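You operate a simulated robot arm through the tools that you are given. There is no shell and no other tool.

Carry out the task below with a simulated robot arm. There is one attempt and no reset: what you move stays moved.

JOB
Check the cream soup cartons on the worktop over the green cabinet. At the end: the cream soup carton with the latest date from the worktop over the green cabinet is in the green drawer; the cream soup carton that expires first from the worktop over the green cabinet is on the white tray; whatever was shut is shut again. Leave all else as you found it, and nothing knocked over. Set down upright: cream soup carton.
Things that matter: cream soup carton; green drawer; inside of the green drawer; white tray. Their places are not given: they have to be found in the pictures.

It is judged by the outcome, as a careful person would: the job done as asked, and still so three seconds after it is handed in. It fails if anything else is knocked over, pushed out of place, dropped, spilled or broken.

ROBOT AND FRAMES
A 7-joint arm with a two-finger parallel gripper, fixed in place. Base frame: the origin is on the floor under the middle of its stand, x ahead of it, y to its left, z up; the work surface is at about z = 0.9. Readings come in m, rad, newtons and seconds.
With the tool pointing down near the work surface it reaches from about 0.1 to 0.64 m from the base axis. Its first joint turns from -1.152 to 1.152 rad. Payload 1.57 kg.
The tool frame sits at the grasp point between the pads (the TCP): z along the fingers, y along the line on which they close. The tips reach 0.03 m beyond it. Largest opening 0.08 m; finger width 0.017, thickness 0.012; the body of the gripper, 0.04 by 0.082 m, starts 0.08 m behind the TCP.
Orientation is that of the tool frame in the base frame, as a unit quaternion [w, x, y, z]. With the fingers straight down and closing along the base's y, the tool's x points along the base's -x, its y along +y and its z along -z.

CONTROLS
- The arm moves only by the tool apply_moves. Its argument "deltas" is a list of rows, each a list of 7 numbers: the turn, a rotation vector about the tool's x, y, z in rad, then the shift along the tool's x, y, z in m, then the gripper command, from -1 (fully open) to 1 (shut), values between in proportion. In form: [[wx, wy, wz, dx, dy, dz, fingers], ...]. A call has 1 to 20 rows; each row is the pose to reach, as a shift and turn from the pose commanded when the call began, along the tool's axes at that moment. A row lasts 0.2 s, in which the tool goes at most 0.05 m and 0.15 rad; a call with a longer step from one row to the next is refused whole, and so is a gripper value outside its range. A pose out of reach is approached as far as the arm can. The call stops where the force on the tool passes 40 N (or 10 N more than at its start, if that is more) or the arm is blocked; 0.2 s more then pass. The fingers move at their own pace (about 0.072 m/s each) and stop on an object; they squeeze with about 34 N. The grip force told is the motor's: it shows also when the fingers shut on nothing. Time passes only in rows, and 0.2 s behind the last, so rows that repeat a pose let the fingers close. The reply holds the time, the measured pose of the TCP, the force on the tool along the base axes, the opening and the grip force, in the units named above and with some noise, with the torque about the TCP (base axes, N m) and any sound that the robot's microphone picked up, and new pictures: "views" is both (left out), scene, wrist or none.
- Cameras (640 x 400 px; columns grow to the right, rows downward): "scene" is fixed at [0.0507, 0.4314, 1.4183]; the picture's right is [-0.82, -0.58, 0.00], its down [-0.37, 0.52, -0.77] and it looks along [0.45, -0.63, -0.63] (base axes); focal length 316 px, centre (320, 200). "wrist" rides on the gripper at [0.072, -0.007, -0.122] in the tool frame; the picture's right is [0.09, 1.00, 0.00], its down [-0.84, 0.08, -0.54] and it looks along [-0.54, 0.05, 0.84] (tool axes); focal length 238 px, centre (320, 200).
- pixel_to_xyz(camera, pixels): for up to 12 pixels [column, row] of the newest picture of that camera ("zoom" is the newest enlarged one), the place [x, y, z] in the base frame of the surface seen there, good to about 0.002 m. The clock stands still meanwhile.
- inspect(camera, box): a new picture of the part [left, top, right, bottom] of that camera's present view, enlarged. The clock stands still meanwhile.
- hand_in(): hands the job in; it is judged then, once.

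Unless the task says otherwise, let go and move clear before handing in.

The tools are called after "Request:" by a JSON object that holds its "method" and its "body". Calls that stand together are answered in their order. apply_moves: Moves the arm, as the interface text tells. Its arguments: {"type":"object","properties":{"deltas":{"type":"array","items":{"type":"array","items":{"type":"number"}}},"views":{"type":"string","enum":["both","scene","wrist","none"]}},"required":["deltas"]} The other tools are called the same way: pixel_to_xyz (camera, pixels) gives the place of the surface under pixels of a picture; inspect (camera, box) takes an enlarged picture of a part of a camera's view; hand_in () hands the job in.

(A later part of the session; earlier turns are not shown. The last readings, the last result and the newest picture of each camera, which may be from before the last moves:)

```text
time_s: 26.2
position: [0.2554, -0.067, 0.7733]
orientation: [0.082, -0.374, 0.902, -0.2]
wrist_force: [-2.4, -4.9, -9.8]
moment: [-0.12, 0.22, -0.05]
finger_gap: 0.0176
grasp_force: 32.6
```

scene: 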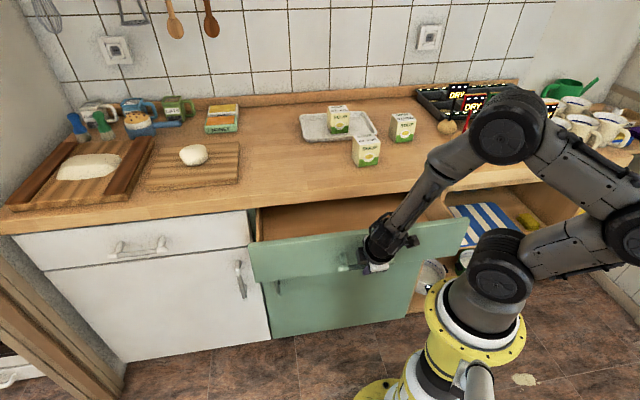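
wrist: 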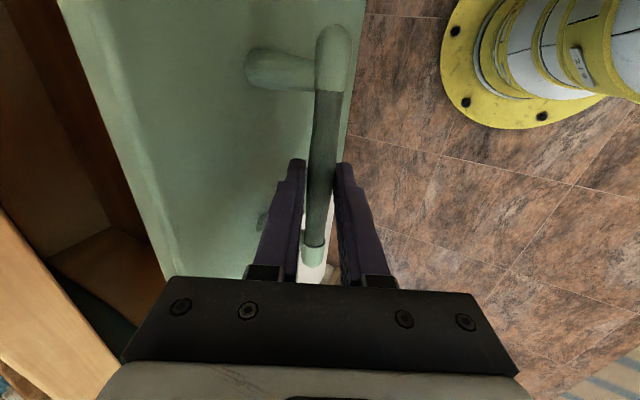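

The drawer is about 0.14 m open with small forces. I will pull 0.04 m further.

Request:
{"method": "apply_moves", "body": {"deltas": [[0, 0, 0, 0.0, 0.0095, -0.0035, 1], [0, 0, 0, -0.0003, 0.0186, -0.0077, 1], [0, 0, 0, -0.0006, 0.0276, -0.0119, 1], [0, 0, 0, -0.0008, 0.0367, -0.0161, 1]]}}

```text
time_s: 27.2
position: [0.2297, -0.0377, 0.771]
orientation: [0.083, -0.373, 0.902, -0.203]
wrist_force: [-9.2, -14.0, 21.1]
moment: [-0.14, 0.03, 0.01]
finger_gap: 0.0176
grasp_force: 32.4
```

scene: 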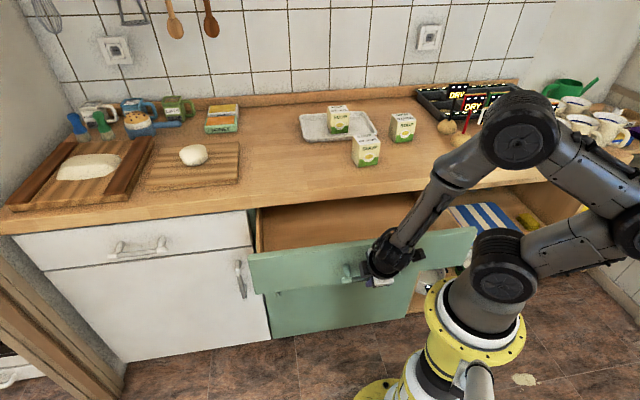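
wrist: 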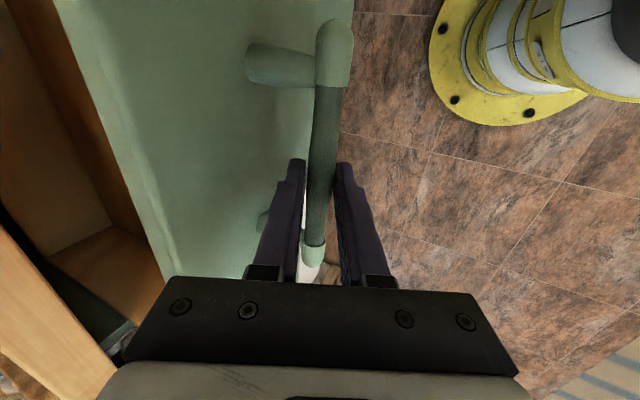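

The drawer is about 0.18 m open, which is enough. I will ease the load, open the fingers slightly, back out along the tool axis and then rise.

Request:
{"method": "apply_moves", "body": {"deltas": [[0, 0, 0, 0.0015, -0.0008, -0.0018, 1], [0, 0, 0, 0.0015, -0.0008, -0.0018, 0.5], [0, 0, 0, 0.0015, -0.0008, -0.0018, 0.1], [0, 0, 0, 0.0015, -0.0008, -0.0018, 0.1], [0, 0, 0, 0.0015, -0.0008, -0.012, 0.1], [0, 0, 0, 0.0015, -0.0008, -0.03, 0.1], [0, 0, 0, 0.0015, -0.0008, -0.05, 0.1]]}}

```text
time_s: 28.8
position: [0.2148, -0.0229, 0.8178]
orientation: [0.083, -0.374, 0.902, -0.199]
wrist_force: [-1.0, -0.6, 0.3]
moment: [0.0, 0.02, 0.0]
finger_gap: 0.0362
grasp_force: 0.0
```

scene: 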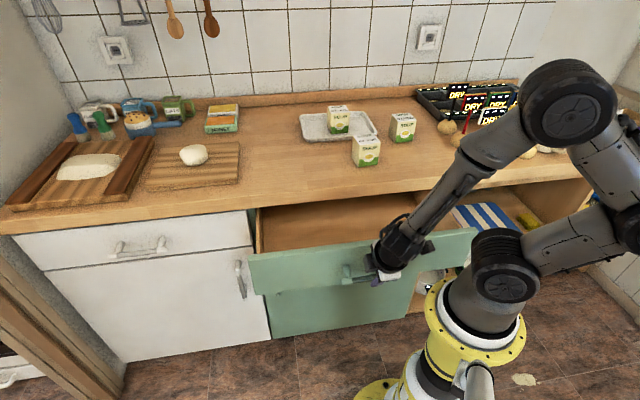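
wrist: 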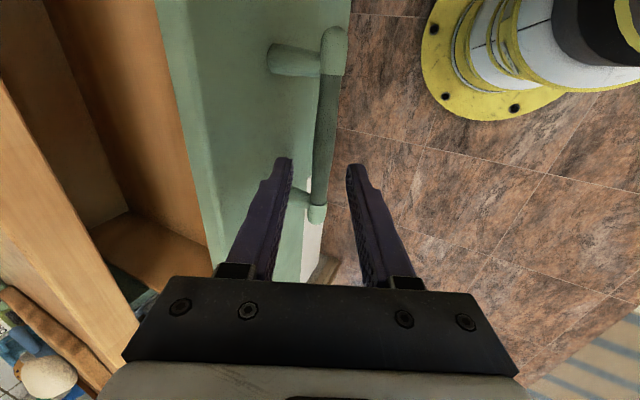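

The handle is released and the drawer stays open. I will rise 0.2 m and measure the drawer's inside from the scene camera.

Request:
{"method": "apply_moves", "body": {"deltas": [[0, 0, 0, 0, -0.0169, -0.0363, 0.1], [0, 0, 0, 0, -0.0338, -0.0725, 0.1], [0, 0, 0, 0, -0.0507, -0.1088, 0.1], [0, 0, 0, 0, -0.0676, -0.145, 0.1], [0, 0, 0, 0, -0.0845, -0.1813, 0.1], [0, 0, 0, 0, -0.0845, -0.1813, 0.1]]}}

Request:
{"method": "inspect", "body": {"camera": "scene", "box": [236, 170, 492, 330]}}

Request:
{"method": "pixel_to_xyz", "body": {"camera": "scene", "pixels": [[300, 218], [330, 225], [370, 215], [290, 240], [320, 236], [256, 225], [262, 225], [280, 246], [280, 254], [260, 256], [400, 205], [340, 212]]}}

```text
time_s: 30.2
position: [0.2137, -0.0246, 1.0213]
orientation: [0.083, -0.374, 0.902, -0.2]
wrist_force: [-0.8, -0.4, 0.6]
moment: [0.0, -0.02, 0.0]
finger_gap: 0.0361
grasp_force: 0.1
```

scene: 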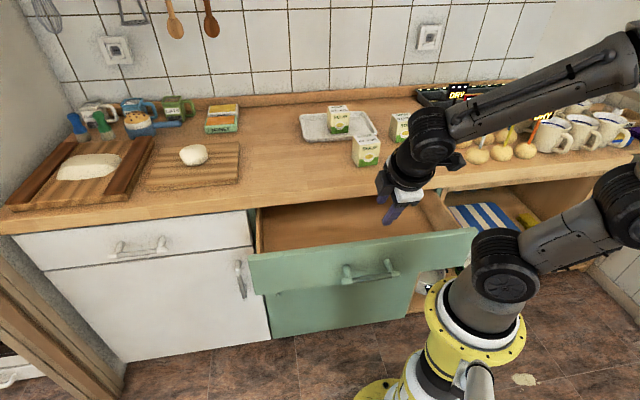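
wrist: 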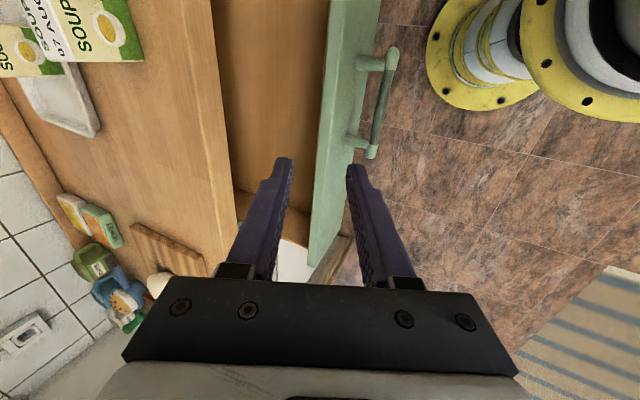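

```text
2.50 times, centred on (364, 250) of scene
```

zoom: 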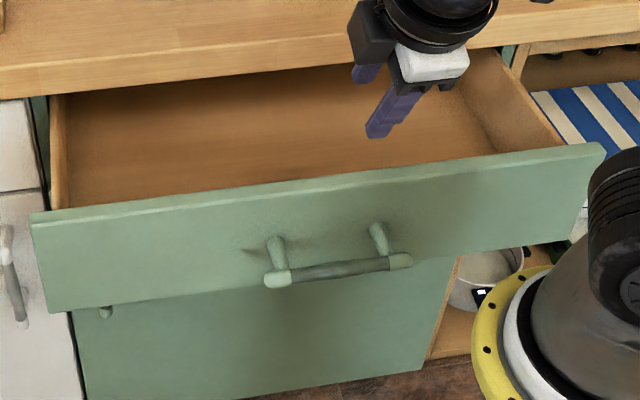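

```text
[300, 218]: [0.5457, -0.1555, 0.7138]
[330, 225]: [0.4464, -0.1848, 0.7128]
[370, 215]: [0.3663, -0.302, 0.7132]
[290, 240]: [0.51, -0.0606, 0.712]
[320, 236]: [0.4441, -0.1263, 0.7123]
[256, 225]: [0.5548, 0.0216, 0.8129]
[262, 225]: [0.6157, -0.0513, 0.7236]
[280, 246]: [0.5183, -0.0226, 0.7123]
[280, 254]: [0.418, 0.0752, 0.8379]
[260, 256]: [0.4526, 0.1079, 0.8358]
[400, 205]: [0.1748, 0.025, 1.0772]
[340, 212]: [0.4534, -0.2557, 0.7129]
```

The drawer floor is at z≈0.7125, it looks empty, and its open part spans about v=0.26 to 0.40. Before picking the 03 DEC carton I will measure what stands around it.

Request:
{"method": "pixel_to_xyz", "body": {"camera": "scene", "pixels": [[400, 118], [402, 135], [420, 92], [445, 92], [478, 155], [500, 153], [465, 143], [545, 120], [440, 100], [392, 113], [366, 152], [380, 100]]}}

Request:
{"method": "inspect", "body": {"camera": "scene", "box": [380, 70, 540, 170]}}

Request:
{"method": "pixel_to_xyz", "body": {"camera": "wrist", "pixels": [[320, 100], [345, 100], [330, 180], [250, 100], [225, 100], [270, 60], [215, 60], [260, 150]]}}

```text
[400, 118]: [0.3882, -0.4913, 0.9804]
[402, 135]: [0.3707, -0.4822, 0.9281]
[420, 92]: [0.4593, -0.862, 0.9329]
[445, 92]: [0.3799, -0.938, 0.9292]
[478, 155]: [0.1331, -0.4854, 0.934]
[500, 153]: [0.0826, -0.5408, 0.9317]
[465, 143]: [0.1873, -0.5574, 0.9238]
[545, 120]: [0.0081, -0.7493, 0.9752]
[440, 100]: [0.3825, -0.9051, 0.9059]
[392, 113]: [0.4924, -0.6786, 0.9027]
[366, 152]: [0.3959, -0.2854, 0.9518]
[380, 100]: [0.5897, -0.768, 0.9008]
```

```text
4.00 times, centred on (460, 120) of scene
```

zoom: 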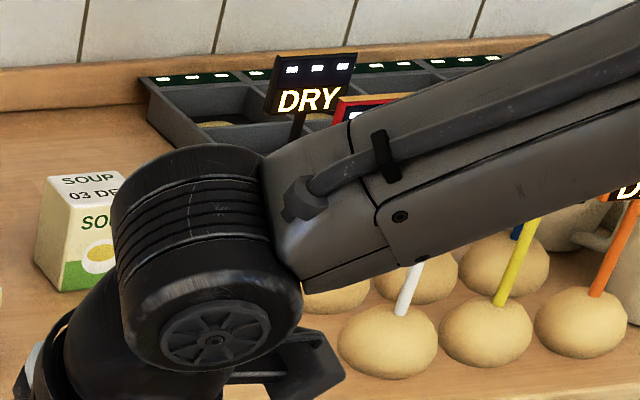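

```text
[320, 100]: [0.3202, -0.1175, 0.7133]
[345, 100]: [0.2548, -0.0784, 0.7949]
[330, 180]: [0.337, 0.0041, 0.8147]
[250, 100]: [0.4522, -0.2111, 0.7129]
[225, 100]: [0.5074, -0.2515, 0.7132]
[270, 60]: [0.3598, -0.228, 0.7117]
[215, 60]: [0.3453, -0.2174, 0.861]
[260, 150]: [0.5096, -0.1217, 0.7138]
```

The nearest other things to the 03 DEC carton (dough balls with sticks) are about 0.17 m to its right, so I will keep the wrist camera on its left side. I will swing back over the worktop to a vertical tool pose in stages, first to z=1.10 with the fingers along the cabinet.

Request:
{"method": "apply_moves", "body": {"deltas": [[-0.0263, 0.0263, 0.1187, 0.008, -0.0222, 0.0036, -0.2], [-0.0526, 0.0526, 0.2375, 0.016, -0.0444, 0.0073, -0.6], [-0.079, 0.079, 0.3562, 0.024, -0.0666, 0.0109, -1], [-0.1053, 0.1053, 0.4749, 0.032, -0.0888, 0.0146, -1], [-0.1316, 0.1316, 0.5936, 0.04, -0.111, 0.0182, -1], [-0.1579, 0.1579, 0.7124, 0.048, -0.1332, 0.0219, -1], [-0.1843, 0.1843, 0.8311, 0.056, -0.1553, 0.0255, -1], [-0.2106, 0.2106, 0.9498, 0.064, -0.1775, 0.0292, -1], [-0.2369, 0.2369, 1.0686, 0.072, -0.1997, 0.0328, -1], [-0.2632, 0.2632, 1.1873, 0.08, -0.2219, 0.0365, -1], [-0.2896, 0.2896, 1.306, 0.088, -0.2441, 0.0401, -1], [-0.3159, 0.3159, 1.4248, 0.096, -0.2663, 0.0438, -1], [-0.3422, 0.3422, 1.5435, 0.104, -0.2885, 0.0474, -1], [-0.3422, 0.3422, 1.5435, 0.104, -0.2885, 0.0474, -1]]}}

```text
time_s: 33.2
position: [0.338, -0.2966, 1.0976]
orientation: [0.0, 0.383, 0.924, 0.001]
wrist_force: [0.7, -0.2, 0.2]
moment: [0.0, 0.02, 0.01]
finger_gap: 0.08
grasp_force: 0.0
```

scene: 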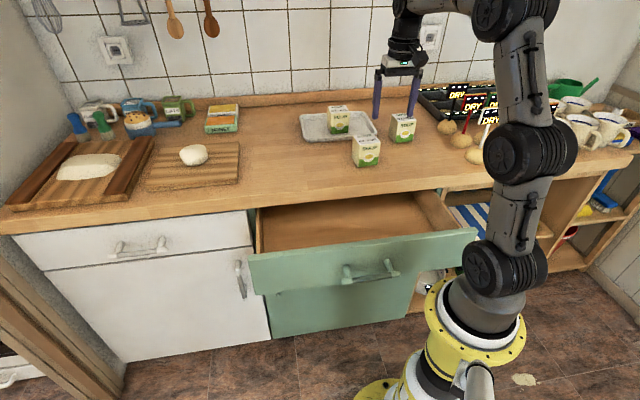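
wrist: 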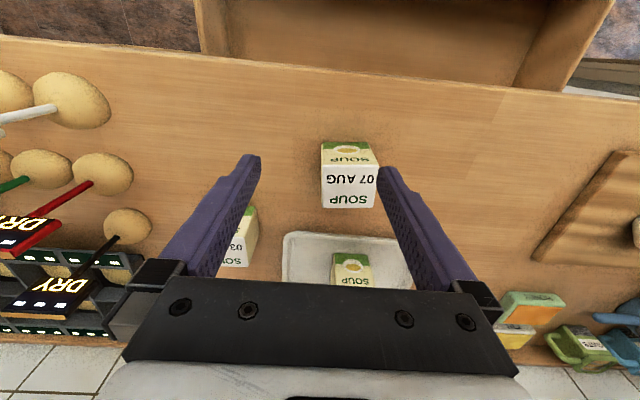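

The vertical pose is reached and the wrist view shows the row of balls with sticks on the left, clear of the gripper. I will move above the 03 DEC carton at z=1.05 while turning 89° so the fingers close across its short side.

Request:
{"method": "apply_moves", "body": {"deltas": [[0, 0, 0.1195, -0.0139, -0.009, 0.0037, -1], [0, 0, 0.2389, -0.0279, -0.018, 0.0073, -1], [0, 0, 0.3584, -0.0418, -0.027, 0.011, -1], [0, 0, 0.4778, -0.0558, -0.036, 0.0146, -1], [0, 0, 0.5973, -0.0697, -0.045, 0.0183, -1], [0, 0, 0.7168, -0.0836, -0.054, 0.022, -1], [0, 0, 0.8362, -0.0976, -0.063, 0.0256, -1], [0, 0, 0.9557, -0.1115, -0.072, 0.0293, -1], [0, 0, 1.0752, -0.1254, -0.081, 0.033, -1], [0, 0, 1.1946, -0.1394, -0.09, 0.0366, -1], [0, 0, 1.3141, -0.1533, -0.099, 0.0403, -1], [0, 0, 1.4335, -0.1673, -0.108, 0.0439, -1], [0, 0, 1.553, -0.1812, -0.117, 0.0476, -1], [0, 0, 1.553, -0.1812, -0.117, 0.0476, -1]]}}

```text
time_s: 36.2
position: [0.3727, -0.4927, 1.0412]
orientation: [-0.001, 0.921, 0.39, 0.0]
wrist_force: [0.3, -0.1, -0.2]
moment: [0.02, 0.02, 0.03]
finger_gap: 0.0798
grasp_force: 0.1
out of reach, approached as far as the arm can: row 12, 13, 14
```

scene: 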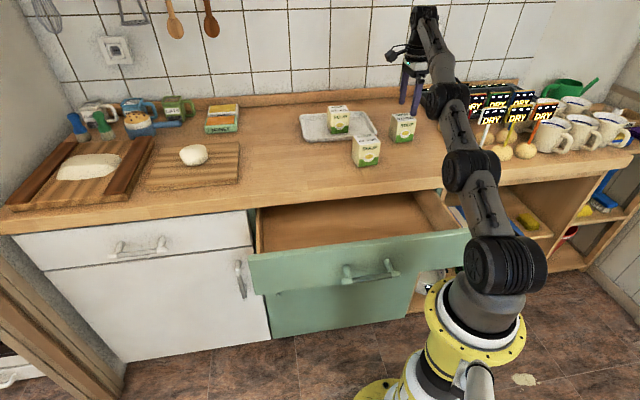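
wrist: 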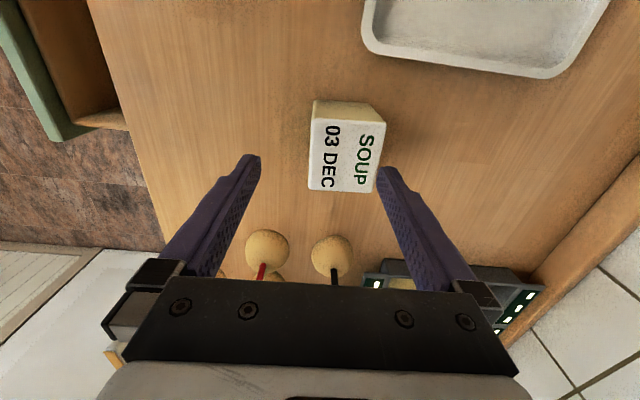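

At z=1.05 the vertical tool only reaches radius 0.618, too short to straddle this carton. I will instead pick it tilted like the first one, set it down nearer, and regrasp it vertically for the drawer. First I use this clear view to measure the carton at about (345,145).

Request:
{"method": "inspect", "body": {"camera": "wrist", "box": [290, 80, 418, 205]}}

Request:
{"method": "pixel_to_xyz", "body": {"camera": "wrist", "pixels": [[314, 121], [385, 124], [312, 186], [373, 191], [312, 150], [380, 155], [345, 123], [342, 188], [345, 155], [313, 135], [312, 170], [377, 175]]}}

Request:
{"method": "pixel_to_xyz", "body": {"camera": "scene", "pixels": [[475, 105], [495, 118], [520, 100], [545, 112], [497, 98], [485, 140], [502, 150], [525, 150], [445, 127], [465, 85]]}}

```text
3.20 times, centred on (354, 142) of wrist
```

zoom: 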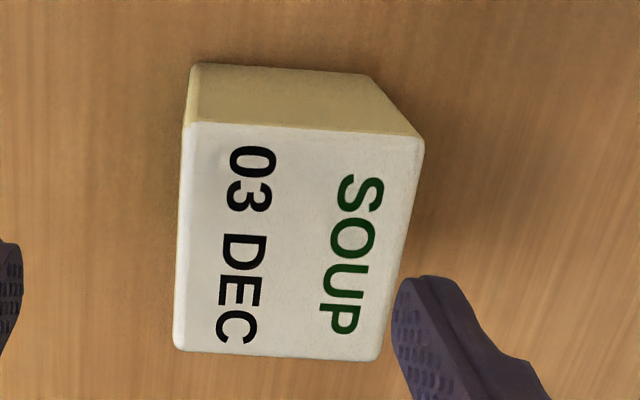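

```text
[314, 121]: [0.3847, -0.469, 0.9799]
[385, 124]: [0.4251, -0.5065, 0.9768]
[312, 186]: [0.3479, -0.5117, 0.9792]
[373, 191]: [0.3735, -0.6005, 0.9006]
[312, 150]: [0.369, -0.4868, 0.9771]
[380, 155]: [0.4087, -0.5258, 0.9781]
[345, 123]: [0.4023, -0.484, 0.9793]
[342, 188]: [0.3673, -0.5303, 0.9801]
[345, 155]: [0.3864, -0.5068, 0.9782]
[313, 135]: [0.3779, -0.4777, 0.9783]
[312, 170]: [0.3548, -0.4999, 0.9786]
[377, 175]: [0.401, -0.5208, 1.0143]
```

```text
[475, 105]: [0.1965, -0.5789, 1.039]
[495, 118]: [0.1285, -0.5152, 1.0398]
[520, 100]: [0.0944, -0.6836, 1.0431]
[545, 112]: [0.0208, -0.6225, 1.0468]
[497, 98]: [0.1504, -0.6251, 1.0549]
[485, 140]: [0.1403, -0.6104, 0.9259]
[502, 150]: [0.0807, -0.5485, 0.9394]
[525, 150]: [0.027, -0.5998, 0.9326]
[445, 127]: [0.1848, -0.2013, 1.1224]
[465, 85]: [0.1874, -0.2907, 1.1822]
```

The carton is centred at about (0.386,-0.508) with yaw near 47°, and the sign tops (z≈1.05) stay at least 0.11 m from the gripper. I will back off inward and up while turning the fingers back along the cabinet with a 25° tilt.

Request:
{"method": "apply_moves", "body": {"deltas": [[-0.0266, -0.0262, -0.1201, 0, -0.0077, -0.0038, -1], [-0.0532, -0.0523, -0.2401, 0, -0.0154, -0.0077, -1], [-0.0798, -0.0785, -0.3602, 0, -0.0231, -0.0115, -1], [-0.1065, -0.1046, -0.4802, 0, -0.0308, -0.0154, -1], [-0.1331, -0.1308, -0.6003, 0, -0.0385, -0.0192, -1], [-0.1597, -0.1569, -0.7204, 0, -0.0462, -0.0231, -1], [-0.1863, -0.1831, -0.8404, 0, -0.0538, -0.0269, -1], [-0.2129, -0.2092, -0.9605, 0, -0.0615, -0.0308, -1], [-0.2395, -0.2354, -1.0806, 0, -0.0692, -0.0346, -1], [-0.2662, -0.2615, -1.2006, 0, -0.0769, -0.0385, -1], [-0.2928, -0.2877, -1.3207, 0, -0.0846, -0.0423, -1], [-0.3194, -0.3138, -1.4407, 0, -0.0923, -0.0462, -1], [-0.346, -0.34, -1.5608, 0, -0.1, -0.05, -1], [-0.346, -0.34, -1.5608, 0, -0.1, -0.05, -1]]}}

```text
time_s: 39.2
position: [0.3318, -0.4788, 1.2104]
orientation: [0.158, 0.382, 0.909, -0.056]
wrist_force: [-0.2, 0.6, 0.6]
moment: [0.02, 0.02, 0.0]
finger_gap: 0.0801
grasp_force: 0.1
out of reach, approached as far as the arm can: row 2, 3, 4, 5, 6, 7, 8, 9, 10, 11, 12, 13, 14
```

scene: 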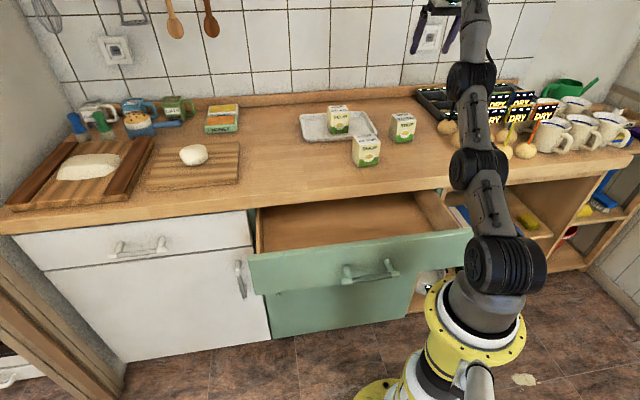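
wrist: 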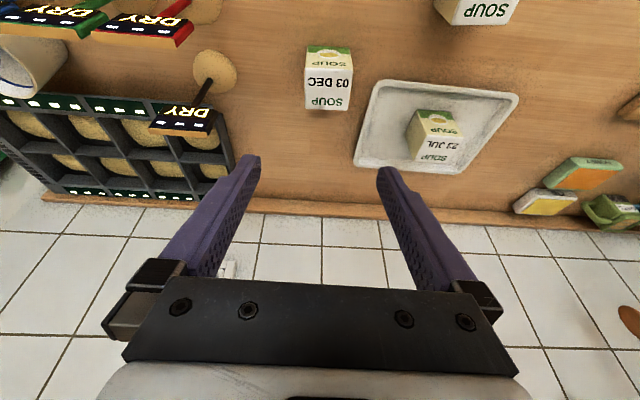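

The arm got stuck near full stretch (TCP at (0.332,-0.479,1.210), not where I asked), though nothing was touched. I will first hold still for a moment to see where the commanded pose now sits.

Request:
{"method": "apply_moves", "body": {"deltas": [[0, 0, 0, 0, 0, 0, -1], [0, 0, 0, 0, 0, 0, -1]], "views": "none"}}

```text
time_s: 39.8
position: [0.3325, -0.4782, 1.2096]
orientation: [0.157, 0.382, 0.909, -0.056]
wrist_force: [0.6, -0.2, -0.8]
moment: [0.02, -0.01, -0.01]
finger_gap: 0.0797
grasp_force: 0.1
```

A hold shows the commanded pose equals the present one, so I can plan from here. I will move inward and down without turning, to bring the arm back to a comfortable posture.

Request:
{"method": "apply_moves", "body": {"deltas": [[0, 0, 0, 0.0196, 0.0058, 0.0069, -1], [0, 0, 0, 0.0391, 0.0116, 0.0137, -1], [0, 0, 0, 0.0587, 0.0174, 0.0206, -1], [0, 0, 0, 0.0782, 0.0232, 0.0274, -1], [0, 0, 0, 0.0978, 0.029, 0.0343, -1], [0, 0, 0, 0.1173, 0.0348, 0.0411, -1], [0, 0, 0, 0.1369, 0.0406, 0.048, -1], [0, 0, 0, 0.1369, 0.0406, 0.048, -1]]}}

```text
time_s: 41.6
position: [0.279, -0.3651, 1.1236]
orientation: [0.157, 0.381, 0.909, -0.055]
wrist_force: [0.3, 0.2, 0.8]
moment: [0.04, 0.01, -0.01]
finger_gap: 0.0799
grasp_force: 0.0
out of reach, approached as far as the arm can: row 1, 2, 3
```

scene: 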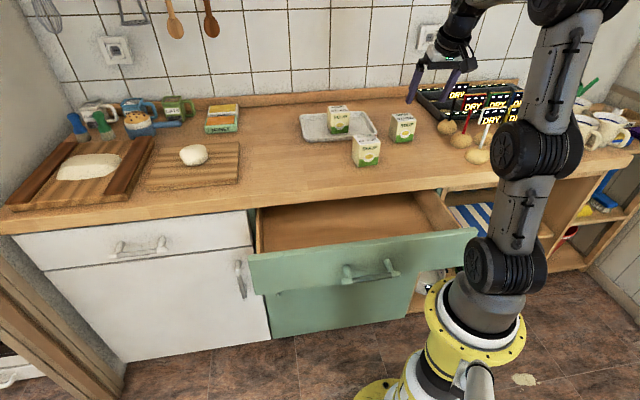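
wrist: 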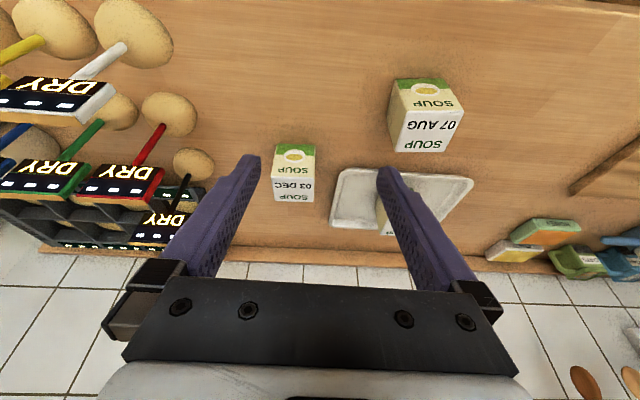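

The arm is back in a good posture over the worktop. I will straighten the orientation (yaw 47°, tilt 25°) and move out above the 03 DEC carton at z=1.08.

Request:
{"method": "apply_moves", "body": {"deltas": [[0.0001, -0.0145, -0.0065, -0.0214, -0.0037, 0.0134, -1], [0.0003, -0.0289, -0.0131, -0.0428, -0.0073, 0.0268, -1], [0.0004, -0.0434, -0.0196, -0.0642, -0.011, 0.0402, -1], [0.0006, -0.0579, -0.0262, -0.0857, -0.0147, 0.0537, -1], [0.0007, -0.0724, -0.0327, -0.1071, -0.0184, 0.0671, -1], [0.0009, -0.0868, -0.0393, -0.1285, -0.022, 0.0805, -1], [0.001, -0.1013, -0.0458, -0.1499, -0.0257, 0.0939, -1], [0.001, -0.1013, -0.0458, -0.1499, -0.0257, 0.0939, -1]]}}

```text
time_s: 43.4
position: [0.3826, -0.5062, 1.0835]
orientation: [0.202, 0.359, 0.908, -0.079]
wrist_force: [0.7, -0.1, -0.2]
moment: [0.01, 0.01, 0.0]
finger_gap: 0.0799
grasp_force: 0.0
```

scene: 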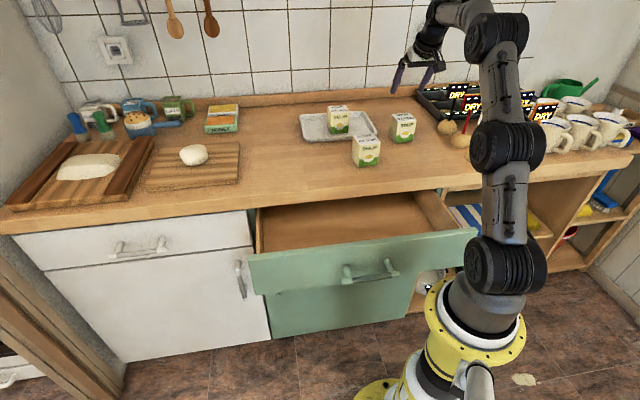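
wrist: 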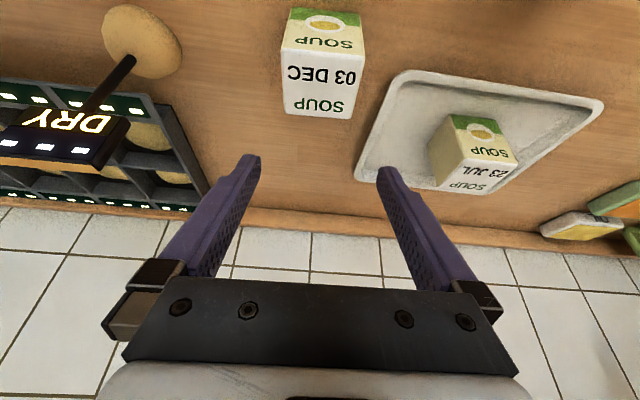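

The TCP is above the 03 DEC carton, which appears at about (322,70) in the wrist view. I will measure its edges once more before going down.

Request:
{"method": "inspect", "body": {"camera": "wrist", "box": [258, 5, 386, 125]}}

Request:
{"method": "pixel_to_xyz", "body": {"camera": "wrist", "pixels": [[284, 52], [360, 58], [286, 70], [357, 75], [287, 85], [354, 90], [288, 108], [348, 115], [320, 55], [318, 112], [320, 80], [287, 97]]}}

```text
3.33 times, centred on (322, 65) of wrist
```

zoom: 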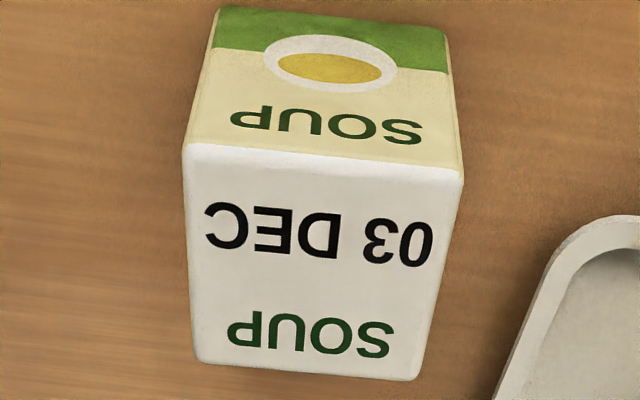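

```text
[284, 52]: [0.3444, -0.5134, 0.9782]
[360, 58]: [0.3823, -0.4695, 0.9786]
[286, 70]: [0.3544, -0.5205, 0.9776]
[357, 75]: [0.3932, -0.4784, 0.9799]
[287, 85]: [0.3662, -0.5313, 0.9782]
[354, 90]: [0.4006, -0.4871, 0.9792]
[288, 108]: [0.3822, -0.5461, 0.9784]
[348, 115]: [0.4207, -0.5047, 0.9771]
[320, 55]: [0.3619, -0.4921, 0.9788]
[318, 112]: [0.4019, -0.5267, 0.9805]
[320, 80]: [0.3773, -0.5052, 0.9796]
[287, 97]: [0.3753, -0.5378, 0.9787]
```

The carton's top is centred at about (0.383,-0.508), within 1–2 mm of the finger midline, with yaw about 48°. I will descend vertically around it.

Request:
{"method": "apply_moves", "body": {"deltas": [[0, 0, 0, 0.0097, -0.0015, 0.0203, -1], [0, 0, 0, 0.0194, -0.0018, 0.0406, -1], [0, 0, 0, 0.0291, -0.0018, 0.061, -1], [0, 0, 0, 0.0387, -0.0018, 0.0813, -1], [0, 0, 0, 0.0484, -0.0018, 0.1016, -1], [0, 0, 0, 0.0581, -0.0018, 0.1219, -1], [0, 0, 0, 0.0581, -0.0018, 0.1219, -1]]}}

```text
time_s: 45.0
position: [0.3812, -0.5047, 0.9459]
orientation: [0.203, 0.359, 0.908, -0.079]
wrist_force: [0.7, 0.0, 0.1]
moment: [-0.03, 0.0, 0.03]
finger_gap: 0.0802
grasp_force: 0.1
```

scene: 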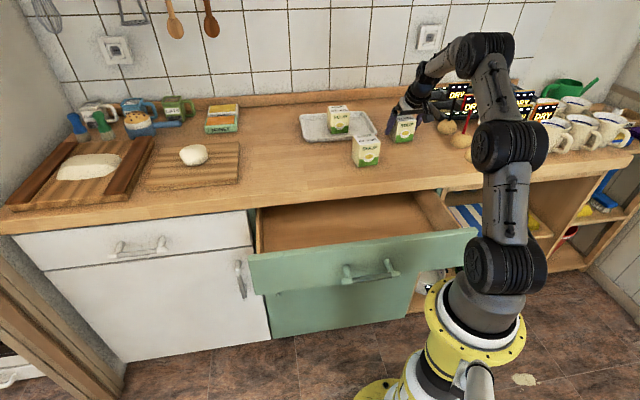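
wrist: 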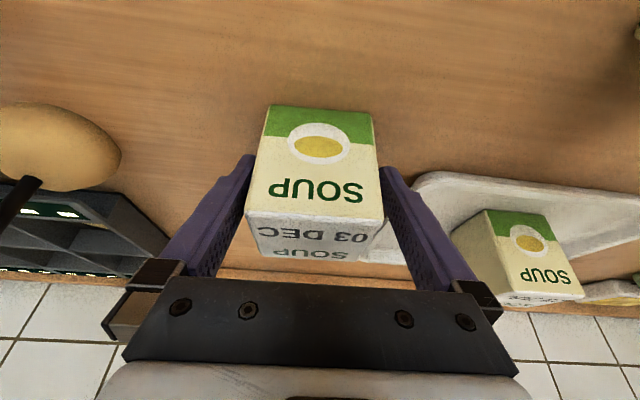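

The carton sits slightly toward the left finger in the wrist view (about (315,180)). I will shift 3 mm that way and then close.

Request:
{"method": "apply_moves", "body": {"deltas": [[0, 0, 0, 0, -0.003, 0, -1], [0, 0, 0, 0, -0.003, 0, -1], [0, 0, 0, 0, -0.003, 0, 0], [0, 0, 0, 0, -0.003, 0, 1], [0, 0, 0, 0, -0.003, 0, 1], [0, 0, 0, 0, -0.003, 0, 1]], "views": "wrist"}}

```text
time_s: 46.4
position: [0.3812, -0.507, 0.9476]
orientation: [0.203, 0.358, 0.908, -0.079]
wrist_force: [-1.2, -0.7, 1.3]
moment: [0.05, -0.05, -0.01]
finger_gap: 0.0648
grasp_force: 34.3
```

wrist: 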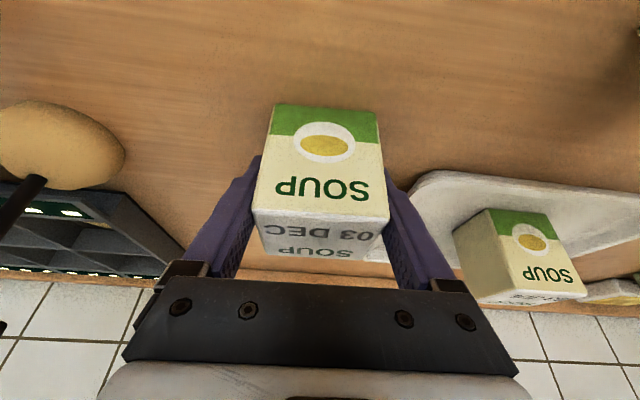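

The 03 DEC carton is gripped at 0.0648 m with 34 N. I will lift it 0.12 m and carry it left to the free spot on the worktop around (0.502,-0.205).

Request:
{"method": "apply_moves", "body": {"deltas": [[0, 0, 0, -0.0051, 0, -0.0109, 1], [0, 0, 0, -0.0152, 0, -0.0326, 1], [0, 0, 0, -0.0254, 0, -0.0544, 1], [0, 0, 0, -0.0355, 0, -0.0762, 1], [0, 0, 0, -0.0456, 0, -0.0979, 1], [0, 0, 0, -0.0507, 0, -0.1088, 1], [0.0007, 0, 0.0014, -0.0457, 0.0139, -0.1111, 1], [0.002, 0, 0.0043, -0.0358, 0.0416, -0.1157, 1], [0.0034, 0, 0.0072, -0.0258, 0.0694, -0.1204, 1], [0.0047, 0, 0.0101, -0.0159, 0.0972, -0.125, 1], [0.0061, 0, 0.013, -0.0059, 0.1249, -0.1297, 1], [0.0074, 0, 0.0159, 0.0041, 0.1527, -0.1343, 1], [0.0087, 0, 0.0187, 0.014, 0.1805, -0.1389, 1], [0.0101, 0, 0.0216, 0.024, 0.2082, -0.1436, 1], [0.0114, 0, 0.0245, 0.0339, 0.236, -0.1482, 1], [0.0128, 0, 0.0274, 0.0439, 0.2638, -0.1529, 1], [0.0141, 0, 0.0303, 0.0538, 0.2915, -0.1575, 1], [0.0148, 0, 0.0317, 0.0588, 0.3054, -0.1598, 1], [0.0148, 0, 0.0317, 0.0588, 0.3054, -0.1598, 1]]}}

```text
time_s: 50.4
position: [0.4996, -0.2045, 1.0675]
orientation: [0.2, 0.375, 0.901, -0.083]
wrist_force: [-0.4, -0.2, -3.1]
moment: [0.03, 0.02, 0.02]
finger_gap: 0.0649
grasp_force: 33.9
```

scene: 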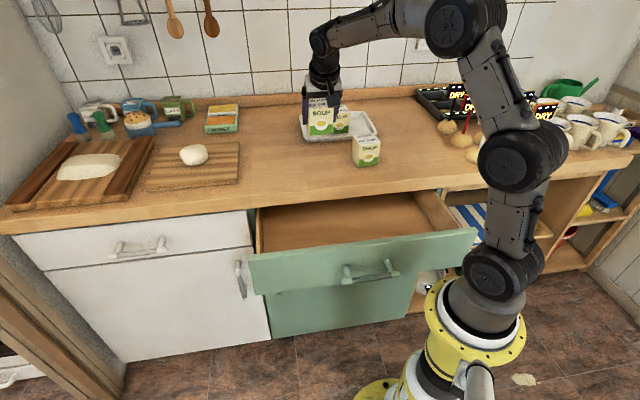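
wrist: 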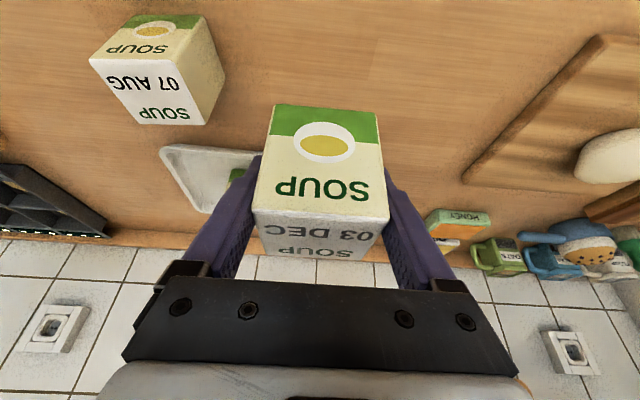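

The carton is over a free spot (u≈0.21, v≈0.50), well clear of the 07 AUG carton. I will lower it to just above the worktop.

Request:
{"method": "apply_moves", "body": {"deltas": [[0, 0, 0, 0.0085, 0, 0.0181, 1], [0, 0, 0, 0.0183, 0, 0.0393, 1], [0, 0, 0, 0.0282, 0, 0.0604, 1], [0, 0, 0, 0.038, 0, 0.0816, 1], [0, 0, 0, 0.0451, 0, 0.0967, 1], [0, 0, 0, 0.0475, 0, 0.102, 1], [0, 0, 0, 0.0475, 0, 0.102, 1]], "views": "scene"}}

```text
time_s: 52.0
position: [0.5009, -0.2023, 0.9584]
orientation: [0.2, 0.374, 0.902, -0.082]
wrist_force: [0.4, 0.1, -2.9]
moment: [0.01, -0.02, 0.0]
finger_gap: 0.0648
grasp_force: 34.4
```

scene: 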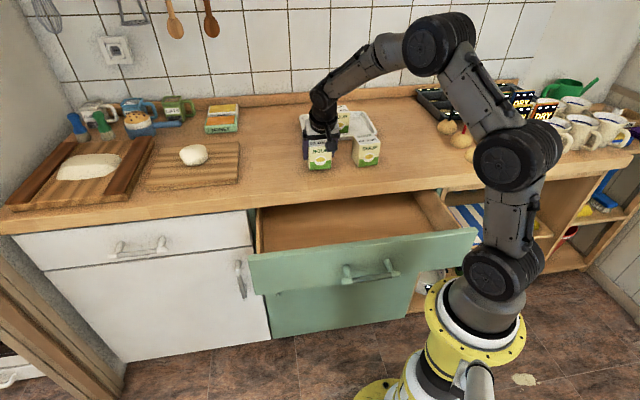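

The TCP reads z=0.958 and contact should come at about 0.948. I will lower 9 mm in small steps.

Request:
{"method": "apply_moves", "body": {"deltas": [[0, 0, 0, 0.0013, 0, 0.0027, 1], [0, 0, 0, 0.0025, 0, 0.0054, 1], [0, 0, 0, 0.0034, 0, 0.0073, 1], [0, 0, 0, 0.0038, 0, 0.0082, 1], [0, 0, 0, 0.0038, 0, 0.0082, 1]], "views": "none"}}

```text
time_s: 53.2
position: [0.5006, -0.203, 0.9491]
orientation: [0.201, 0.375, 0.901, -0.083]
wrist_force: [1.1, 0.6, -1.5]
moment: [0.04, 0.0, 0.01]
finger_gap: 0.0647
grasp_force: 34.4
```

The hanging weight has dropped to 1.5 N, so contact is beginning. I will lower 2.5 mm more in 0.8 mm steps.

Request:
{"method": "apply_moves", "body": {"deltas": [[0, 0, 0, 0.0004, 0, 0.0007, 1], [0, 0, 0, 0.0007, 0, 0.0015, 1], [0, 0, 0, 0.0011, 0, 0.0023, 1], [0, 0, 0, 0.0011, 0, 0.0023, 1]], "views": "none"}}

```text
time_s: 54.2
position: [0.5015, -0.2033, 0.9468]
orientation: [0.202, 0.374, 0.901, -0.083]
wrist_force: [-5.6, 1.0, 10.3]
moment: [0.07, 0.7, -0.08]
finger_gap: 0.0646
grasp_force: 33.6
```

Contact is firm (10 N upward), so the carton rests on the worktop. I will ease up 1 mm, open the fingers, and rise straight up.

Request:
{"method": "apply_moves", "body": {"deltas": [[0, 0, 0, -0.0004, 0, -0.0009, 1], [0, 0, 0, -0.0004, 0, -0.0009, 0.5], [0, 0, 0, -0.0004, 0, -0.0009, -0.3], [0, 0, 0, -0.0004, 0, -0.0009, -1], [0, 0, 0, -0.0004, 0, -0.0009, -1], [0, 0, 0, -0.0063, 0, -0.0136, -1], [0, 0, 0, -0.0169, 0, -0.0363, -1], [0, 0, 0, -0.0296, 0, -0.0634, -1], [0, 0, 0, -0.0423, 0, -0.0906, -1], [0, 0, 0, -0.0549, 0, -0.1178, -1], [0, 0, 0, -0.0634, 0, -0.1359, -1], [0, 0, 0, -0.0634, 0, -0.1359, -1]]}}

```text
time_s: 56.8
position: [0.5008, -0.2002, 1.0976]
orientation: [0.201, 0.374, 0.902, -0.083]
wrist_force: [-0.4, -0.5, 0.4]
moment: [0.01, -0.01, -0.01]
finger_gap: 0.0802
grasp_force: 0.0
```

scene: 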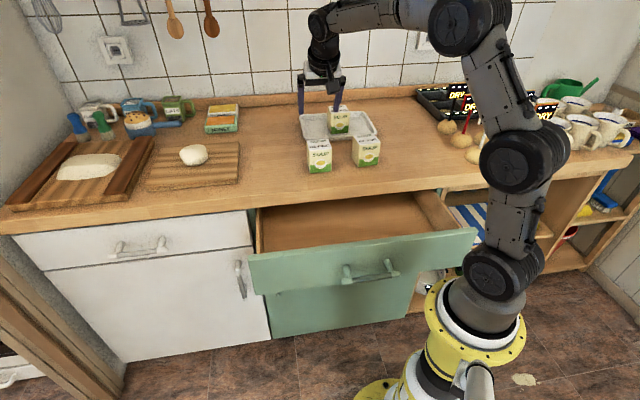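
wrist: 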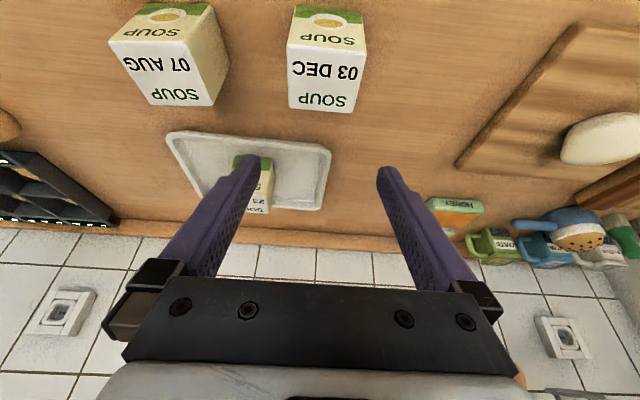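

The 03 DEC carton stands upright on the worktop at about (320,155) in the scene view. I will measure it and then turn the tool in place to vertical with the fingers closing across its short side.

Request:
{"method": "pixel_to_xyz", "body": {"camera": "wrist", "pixels": [[290, 45], [362, 49], [290, 105], [354, 108], [291, 75], [358, 78], [325, 47], [322, 107], [325, 75], [160, 60], [255, 170], [265, 170]]}}

Request:
{"method": "apply_moves", "body": {"deltas": [[-0.0263, 0.0263, -0.1187, 0, 0, 0, -1], [-0.0526, 0.0526, -0.2375, 0, 0, 0, -1], [-0.079, 0.079, -0.3562, 0, 0, 0, -1], [-0.1053, 0.1053, -0.4749, 0, 0, 0, -1], [-0.1316, 0.1316, -0.5936, 0, 0, 0, -1], [-0.1579, 0.1579, -0.7124, 0, 0, 0, -1], [-0.1843, 0.1843, -0.8311, 0, 0, 0, -1], [-0.2106, 0.2106, -0.9498, 0, 0, 0, -1], [-0.2369, 0.2369, -1.0686, 0, 0, 0, -1], [-0.2632, 0.2632, -1.1873, 0, 0, 0, -1], [-0.2896, 0.2896, -1.306, 0, 0, 0, -1], [-0.3159, 0.3159, -1.4248, 0, 0, 0, -1], [-0.3422, 0.3422, -1.5435, 0, 0, 0, -1], [-0.3422, 0.3422, -1.5435, 0, 0, 0, -1]]}}

```text
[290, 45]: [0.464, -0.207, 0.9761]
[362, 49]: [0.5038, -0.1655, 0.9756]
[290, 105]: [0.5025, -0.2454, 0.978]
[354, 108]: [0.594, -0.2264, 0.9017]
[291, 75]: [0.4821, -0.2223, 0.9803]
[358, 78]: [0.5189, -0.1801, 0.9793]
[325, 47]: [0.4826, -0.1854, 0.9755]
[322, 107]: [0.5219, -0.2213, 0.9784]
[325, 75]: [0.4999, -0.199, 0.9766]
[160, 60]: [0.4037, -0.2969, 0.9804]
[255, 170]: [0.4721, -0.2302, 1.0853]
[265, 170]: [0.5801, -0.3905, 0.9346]
```

```text
time_s: 59.8
position: [0.5004, -0.2027, 1.095]
orientation: [0.0, -0.383, 0.924, 0.0]
wrist_force: [1.0, 0.4, 0.6]
moment: [-0.01, 0.03, -0.03]
finger_gap: 0.0801
grasp_force: 0.1
```

scene: 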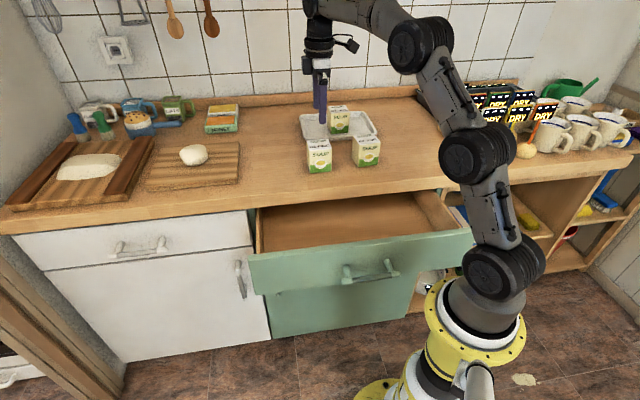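
wrist: 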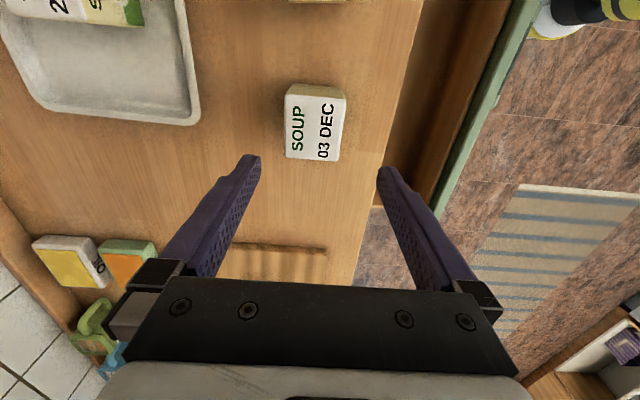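

The tool is vertical above the carton, which shows at about (315,122) with its short side across the fingers. I will measure the top edges here before going down.

Request:
{"method": "pixel_to_xyz", "body": {"camera": "wrist", "pixels": [[290, 100], [340, 103], [288, 125], [340, 128], [289, 150], [338, 154], [315, 100], [313, 155], [314, 126]]}}

Request:
{"method": "inspect", "body": {"camera": "wrist", "box": [250, 70, 378, 170]}}

```text
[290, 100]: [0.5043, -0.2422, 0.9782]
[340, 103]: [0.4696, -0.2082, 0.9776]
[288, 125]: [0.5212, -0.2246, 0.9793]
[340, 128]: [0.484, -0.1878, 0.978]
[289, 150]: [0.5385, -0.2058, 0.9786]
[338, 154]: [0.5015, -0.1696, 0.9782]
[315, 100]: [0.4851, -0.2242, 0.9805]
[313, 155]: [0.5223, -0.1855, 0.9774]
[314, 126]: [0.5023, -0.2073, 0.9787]
```

```text
4.00 times, centred on (314, 120) of wrist
```

zoom: 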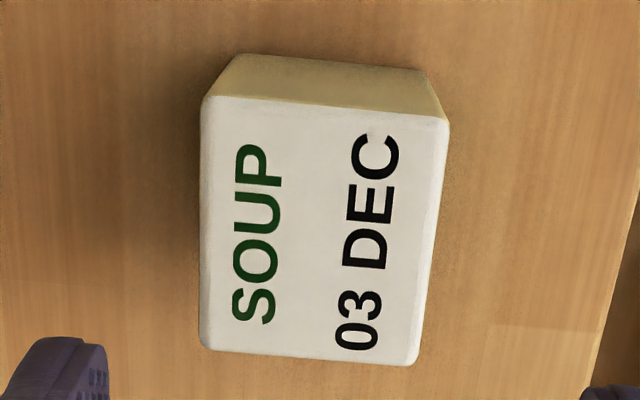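

The carton's centre is about u=0.212, v=0.501, roughly 4 mm further out than the TCP. I will correct that and descend vertically to z≈0.95.

Request:
{"method": "apply_moves", "body": {"deltas": [[0, 0, 0, -0.001, -0.004, 0.01, -1], [0, 0, 0, -0.001, -0.004, 0.035, -1], [0, 0, 0, -0.001, -0.004, 0.06, -1], [0, 0, 0, -0.001, -0.004, 0.085, -1], [0, 0, 0, -0.001, -0.004, 0.11, -1], [0, 0, 0, -0.001, -0.004, 0.13, -1], [0, 0, 0, -0.001, -0.004, 0.143, -1], [0, 0, 0, -0.001, -0.004, 0.143, -1]]}}

```text
time_s: 61.6
position: [0.5042, -0.2021, 0.9512]
orientation: [0.001, -0.383, 0.924, 0.0]
wrist_force: [-0.7, -0.3, 0.1]
moment: [-0.02, -0.04, -0.04]
finger_gap: 0.0799
grasp_force: 0.2
```

scene: 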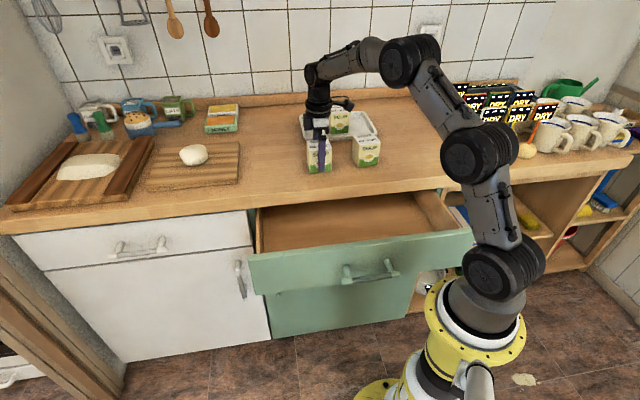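
wrist: 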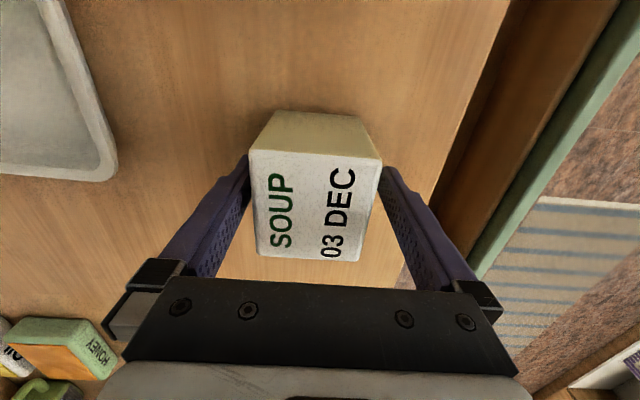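

The carton is between the fingers with no contact. I will close and lift it 0.07 m.

Request:
{"method": "apply_moves", "body": {"deltas": [[0, 0, 0, 0, 0, 0, 0], [0, 0, 0, 0, 0, 0, 1], [0, 0, 0, 0, 0, 0, 1], [0, 0, 0, 0, 0, 0, 1], [0, 0, 0, 0, 0, -0.01, 1], [0, 0, 0, 0, 0, -0.03, 1], [0, 0, 0, 0, 0, -0.05, 1], [0, 0, 0, 0, 0, -0.07, 1], [0, 0, 0, 0, 0, -0.07, 1]]}}

```text
time_s: 63.6
position: [0.5041, -0.2032, 1.0209]
orientation: [0.001, -0.383, 0.924, 0.0]
wrist_force: [-0.8, -0.2, -2.5]
moment: [-0.02, 0.01, 0.04]
finger_gap: 0.0598
grasp_force: 34.2
```

scene: 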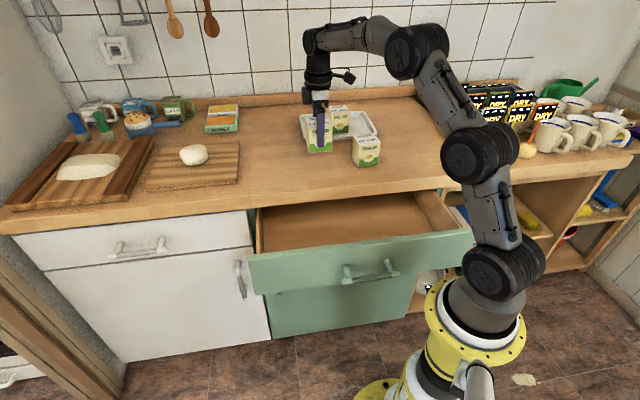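
wrist: 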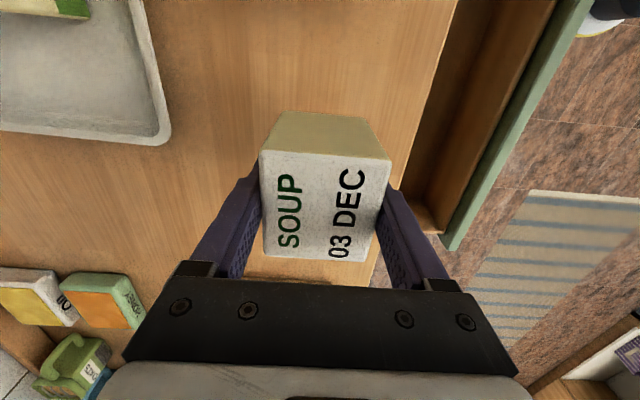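

The carton is held at 0.060 m. Before moving over the drawer I will measure the panel's inner edge and the worktop's front edge precisely.

Request:
{"method": "pixel_to_xyz", "body": {"camera": "scene", "pixels": [[300, 244], [300, 247], [300, 249], [300, 251], [300, 253], [300, 255], [300, 206], [300, 204], [300, 202], [300, 208], [300, 212], [320, 245]]}}

Request:
{"method": "inspect", "body": {"camera": "scene", "box": [246, 190, 374, 270]}}

```text
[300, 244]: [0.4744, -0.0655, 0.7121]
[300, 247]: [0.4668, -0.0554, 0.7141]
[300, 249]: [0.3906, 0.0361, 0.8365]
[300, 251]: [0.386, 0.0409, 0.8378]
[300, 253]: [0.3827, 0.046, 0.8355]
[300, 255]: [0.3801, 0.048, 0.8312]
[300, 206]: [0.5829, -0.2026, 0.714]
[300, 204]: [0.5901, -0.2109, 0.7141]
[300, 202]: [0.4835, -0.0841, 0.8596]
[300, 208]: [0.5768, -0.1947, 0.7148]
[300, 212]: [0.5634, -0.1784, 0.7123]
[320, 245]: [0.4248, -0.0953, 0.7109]
```

```text
5.00 times, centred on (310, 230) of scene
```

zoom: 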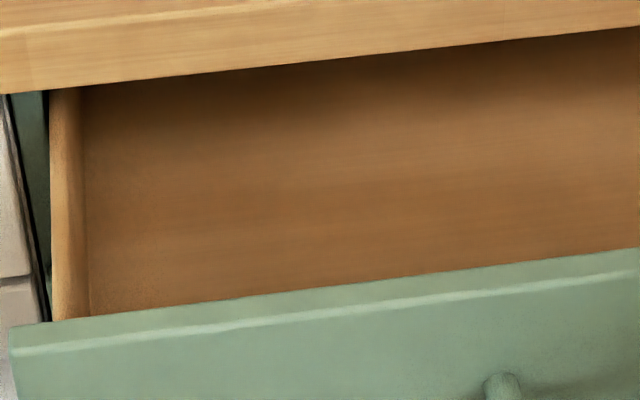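

The drawer's open gap runs from v≈0.255 to 0.40, so centring the carton at v≈0.328 leaves about 20 mm around the open fingers. I will move it straight inward to that line, still at height.

Request:
{"method": "apply_moves", "body": {"deltas": [[0, 0, 0, 0, 0.012, 0, 1], [0, 0, 0, 0, 0.036, 0, 1], [0, 0, 0, 0, 0.062, 0, 1], [0, 0, 0, 0, 0.09, 0, 1], [0, 0, 0, 0, 0.118, 0, 1], [0, 0, 0, 0, 0.145, 0, 1], [0, 0, 0, 0, 0.165, 0, 1], [0, 0, 0, 0, 0.172, 0, 1], [0, 0, 0, 0, 0.172, 0, 1]]}}

```text
time_s: 65.6
position: [0.3829, -0.0815, 1.0222]
orientation: [0.001, -0.383, 0.924, 0.0]
wrist_force: [-0.3, -0.9, -2.9]
moment: [0.03, -0.05, -0.03]
finger_gap: 0.0598
grasp_force: 34.1
```

scene: 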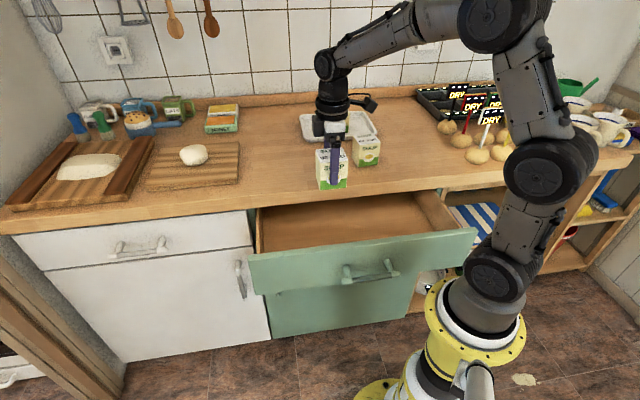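
wrist: 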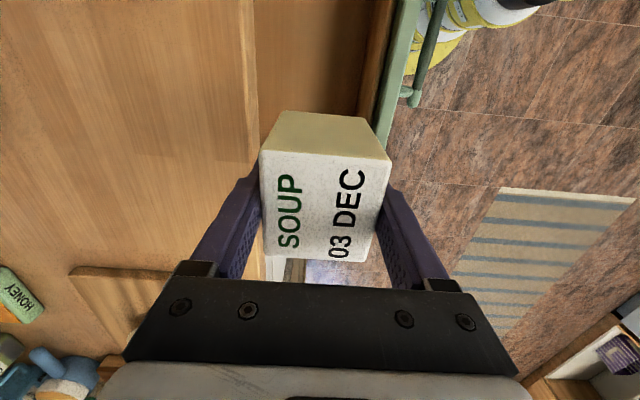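

The carton hangs centred over the gap (v=0.328, u=0.213). I will lower it vertically to about 11 mm above the drawer floor.

Request:
{"method": "apply_moves", "body": {"deltas": [[0, 0, 0, 0, 0, 0.012, 1], [0, 0, 0, 0, 0, 0.035, 1], [0, 0, 0, 0, 0, 0.06, 1], [0, 0, 0, 0, 0, 0.085, 1], [0, 0, 0, 0, 0, 0.11, 1], [0, 0, 0, 0, 0, 0.135, 1], [0, 0, 0, 0, 0, 0.16, 1], [0, 0, 0, 0, 0, 0.185, 1], [0, 0, 0, 0, 0, 0.21, 1], [0, 0, 0, 0, 0, 0.23, 1], [0, 0, 0, 0, 0, 0.245, 1], [0, 0, 0, 0, 0, 0.245, 1]]}}

```text
time_s: 68.2
position: [0.3826, -0.0834, 0.7774]
orientation: [0.001, -0.383, 0.924, -0.001]
wrist_force: [-0.2, 0.3, -2.2]
moment: [0.01, 0.0, 0.0]
finger_gap: 0.0598
grasp_force: 33.7
```

scene: 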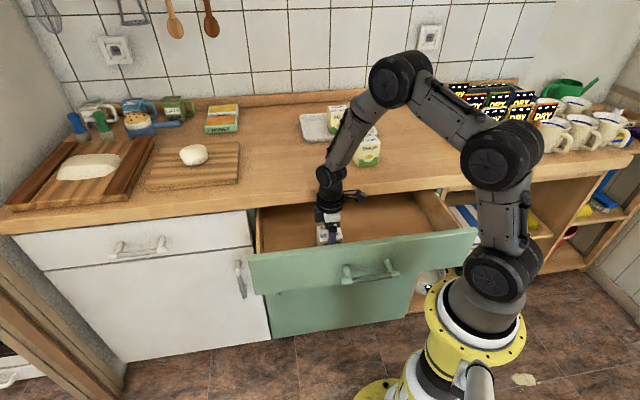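
wrist: 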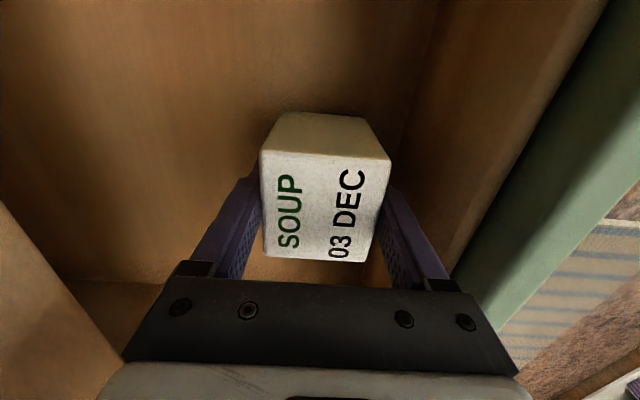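

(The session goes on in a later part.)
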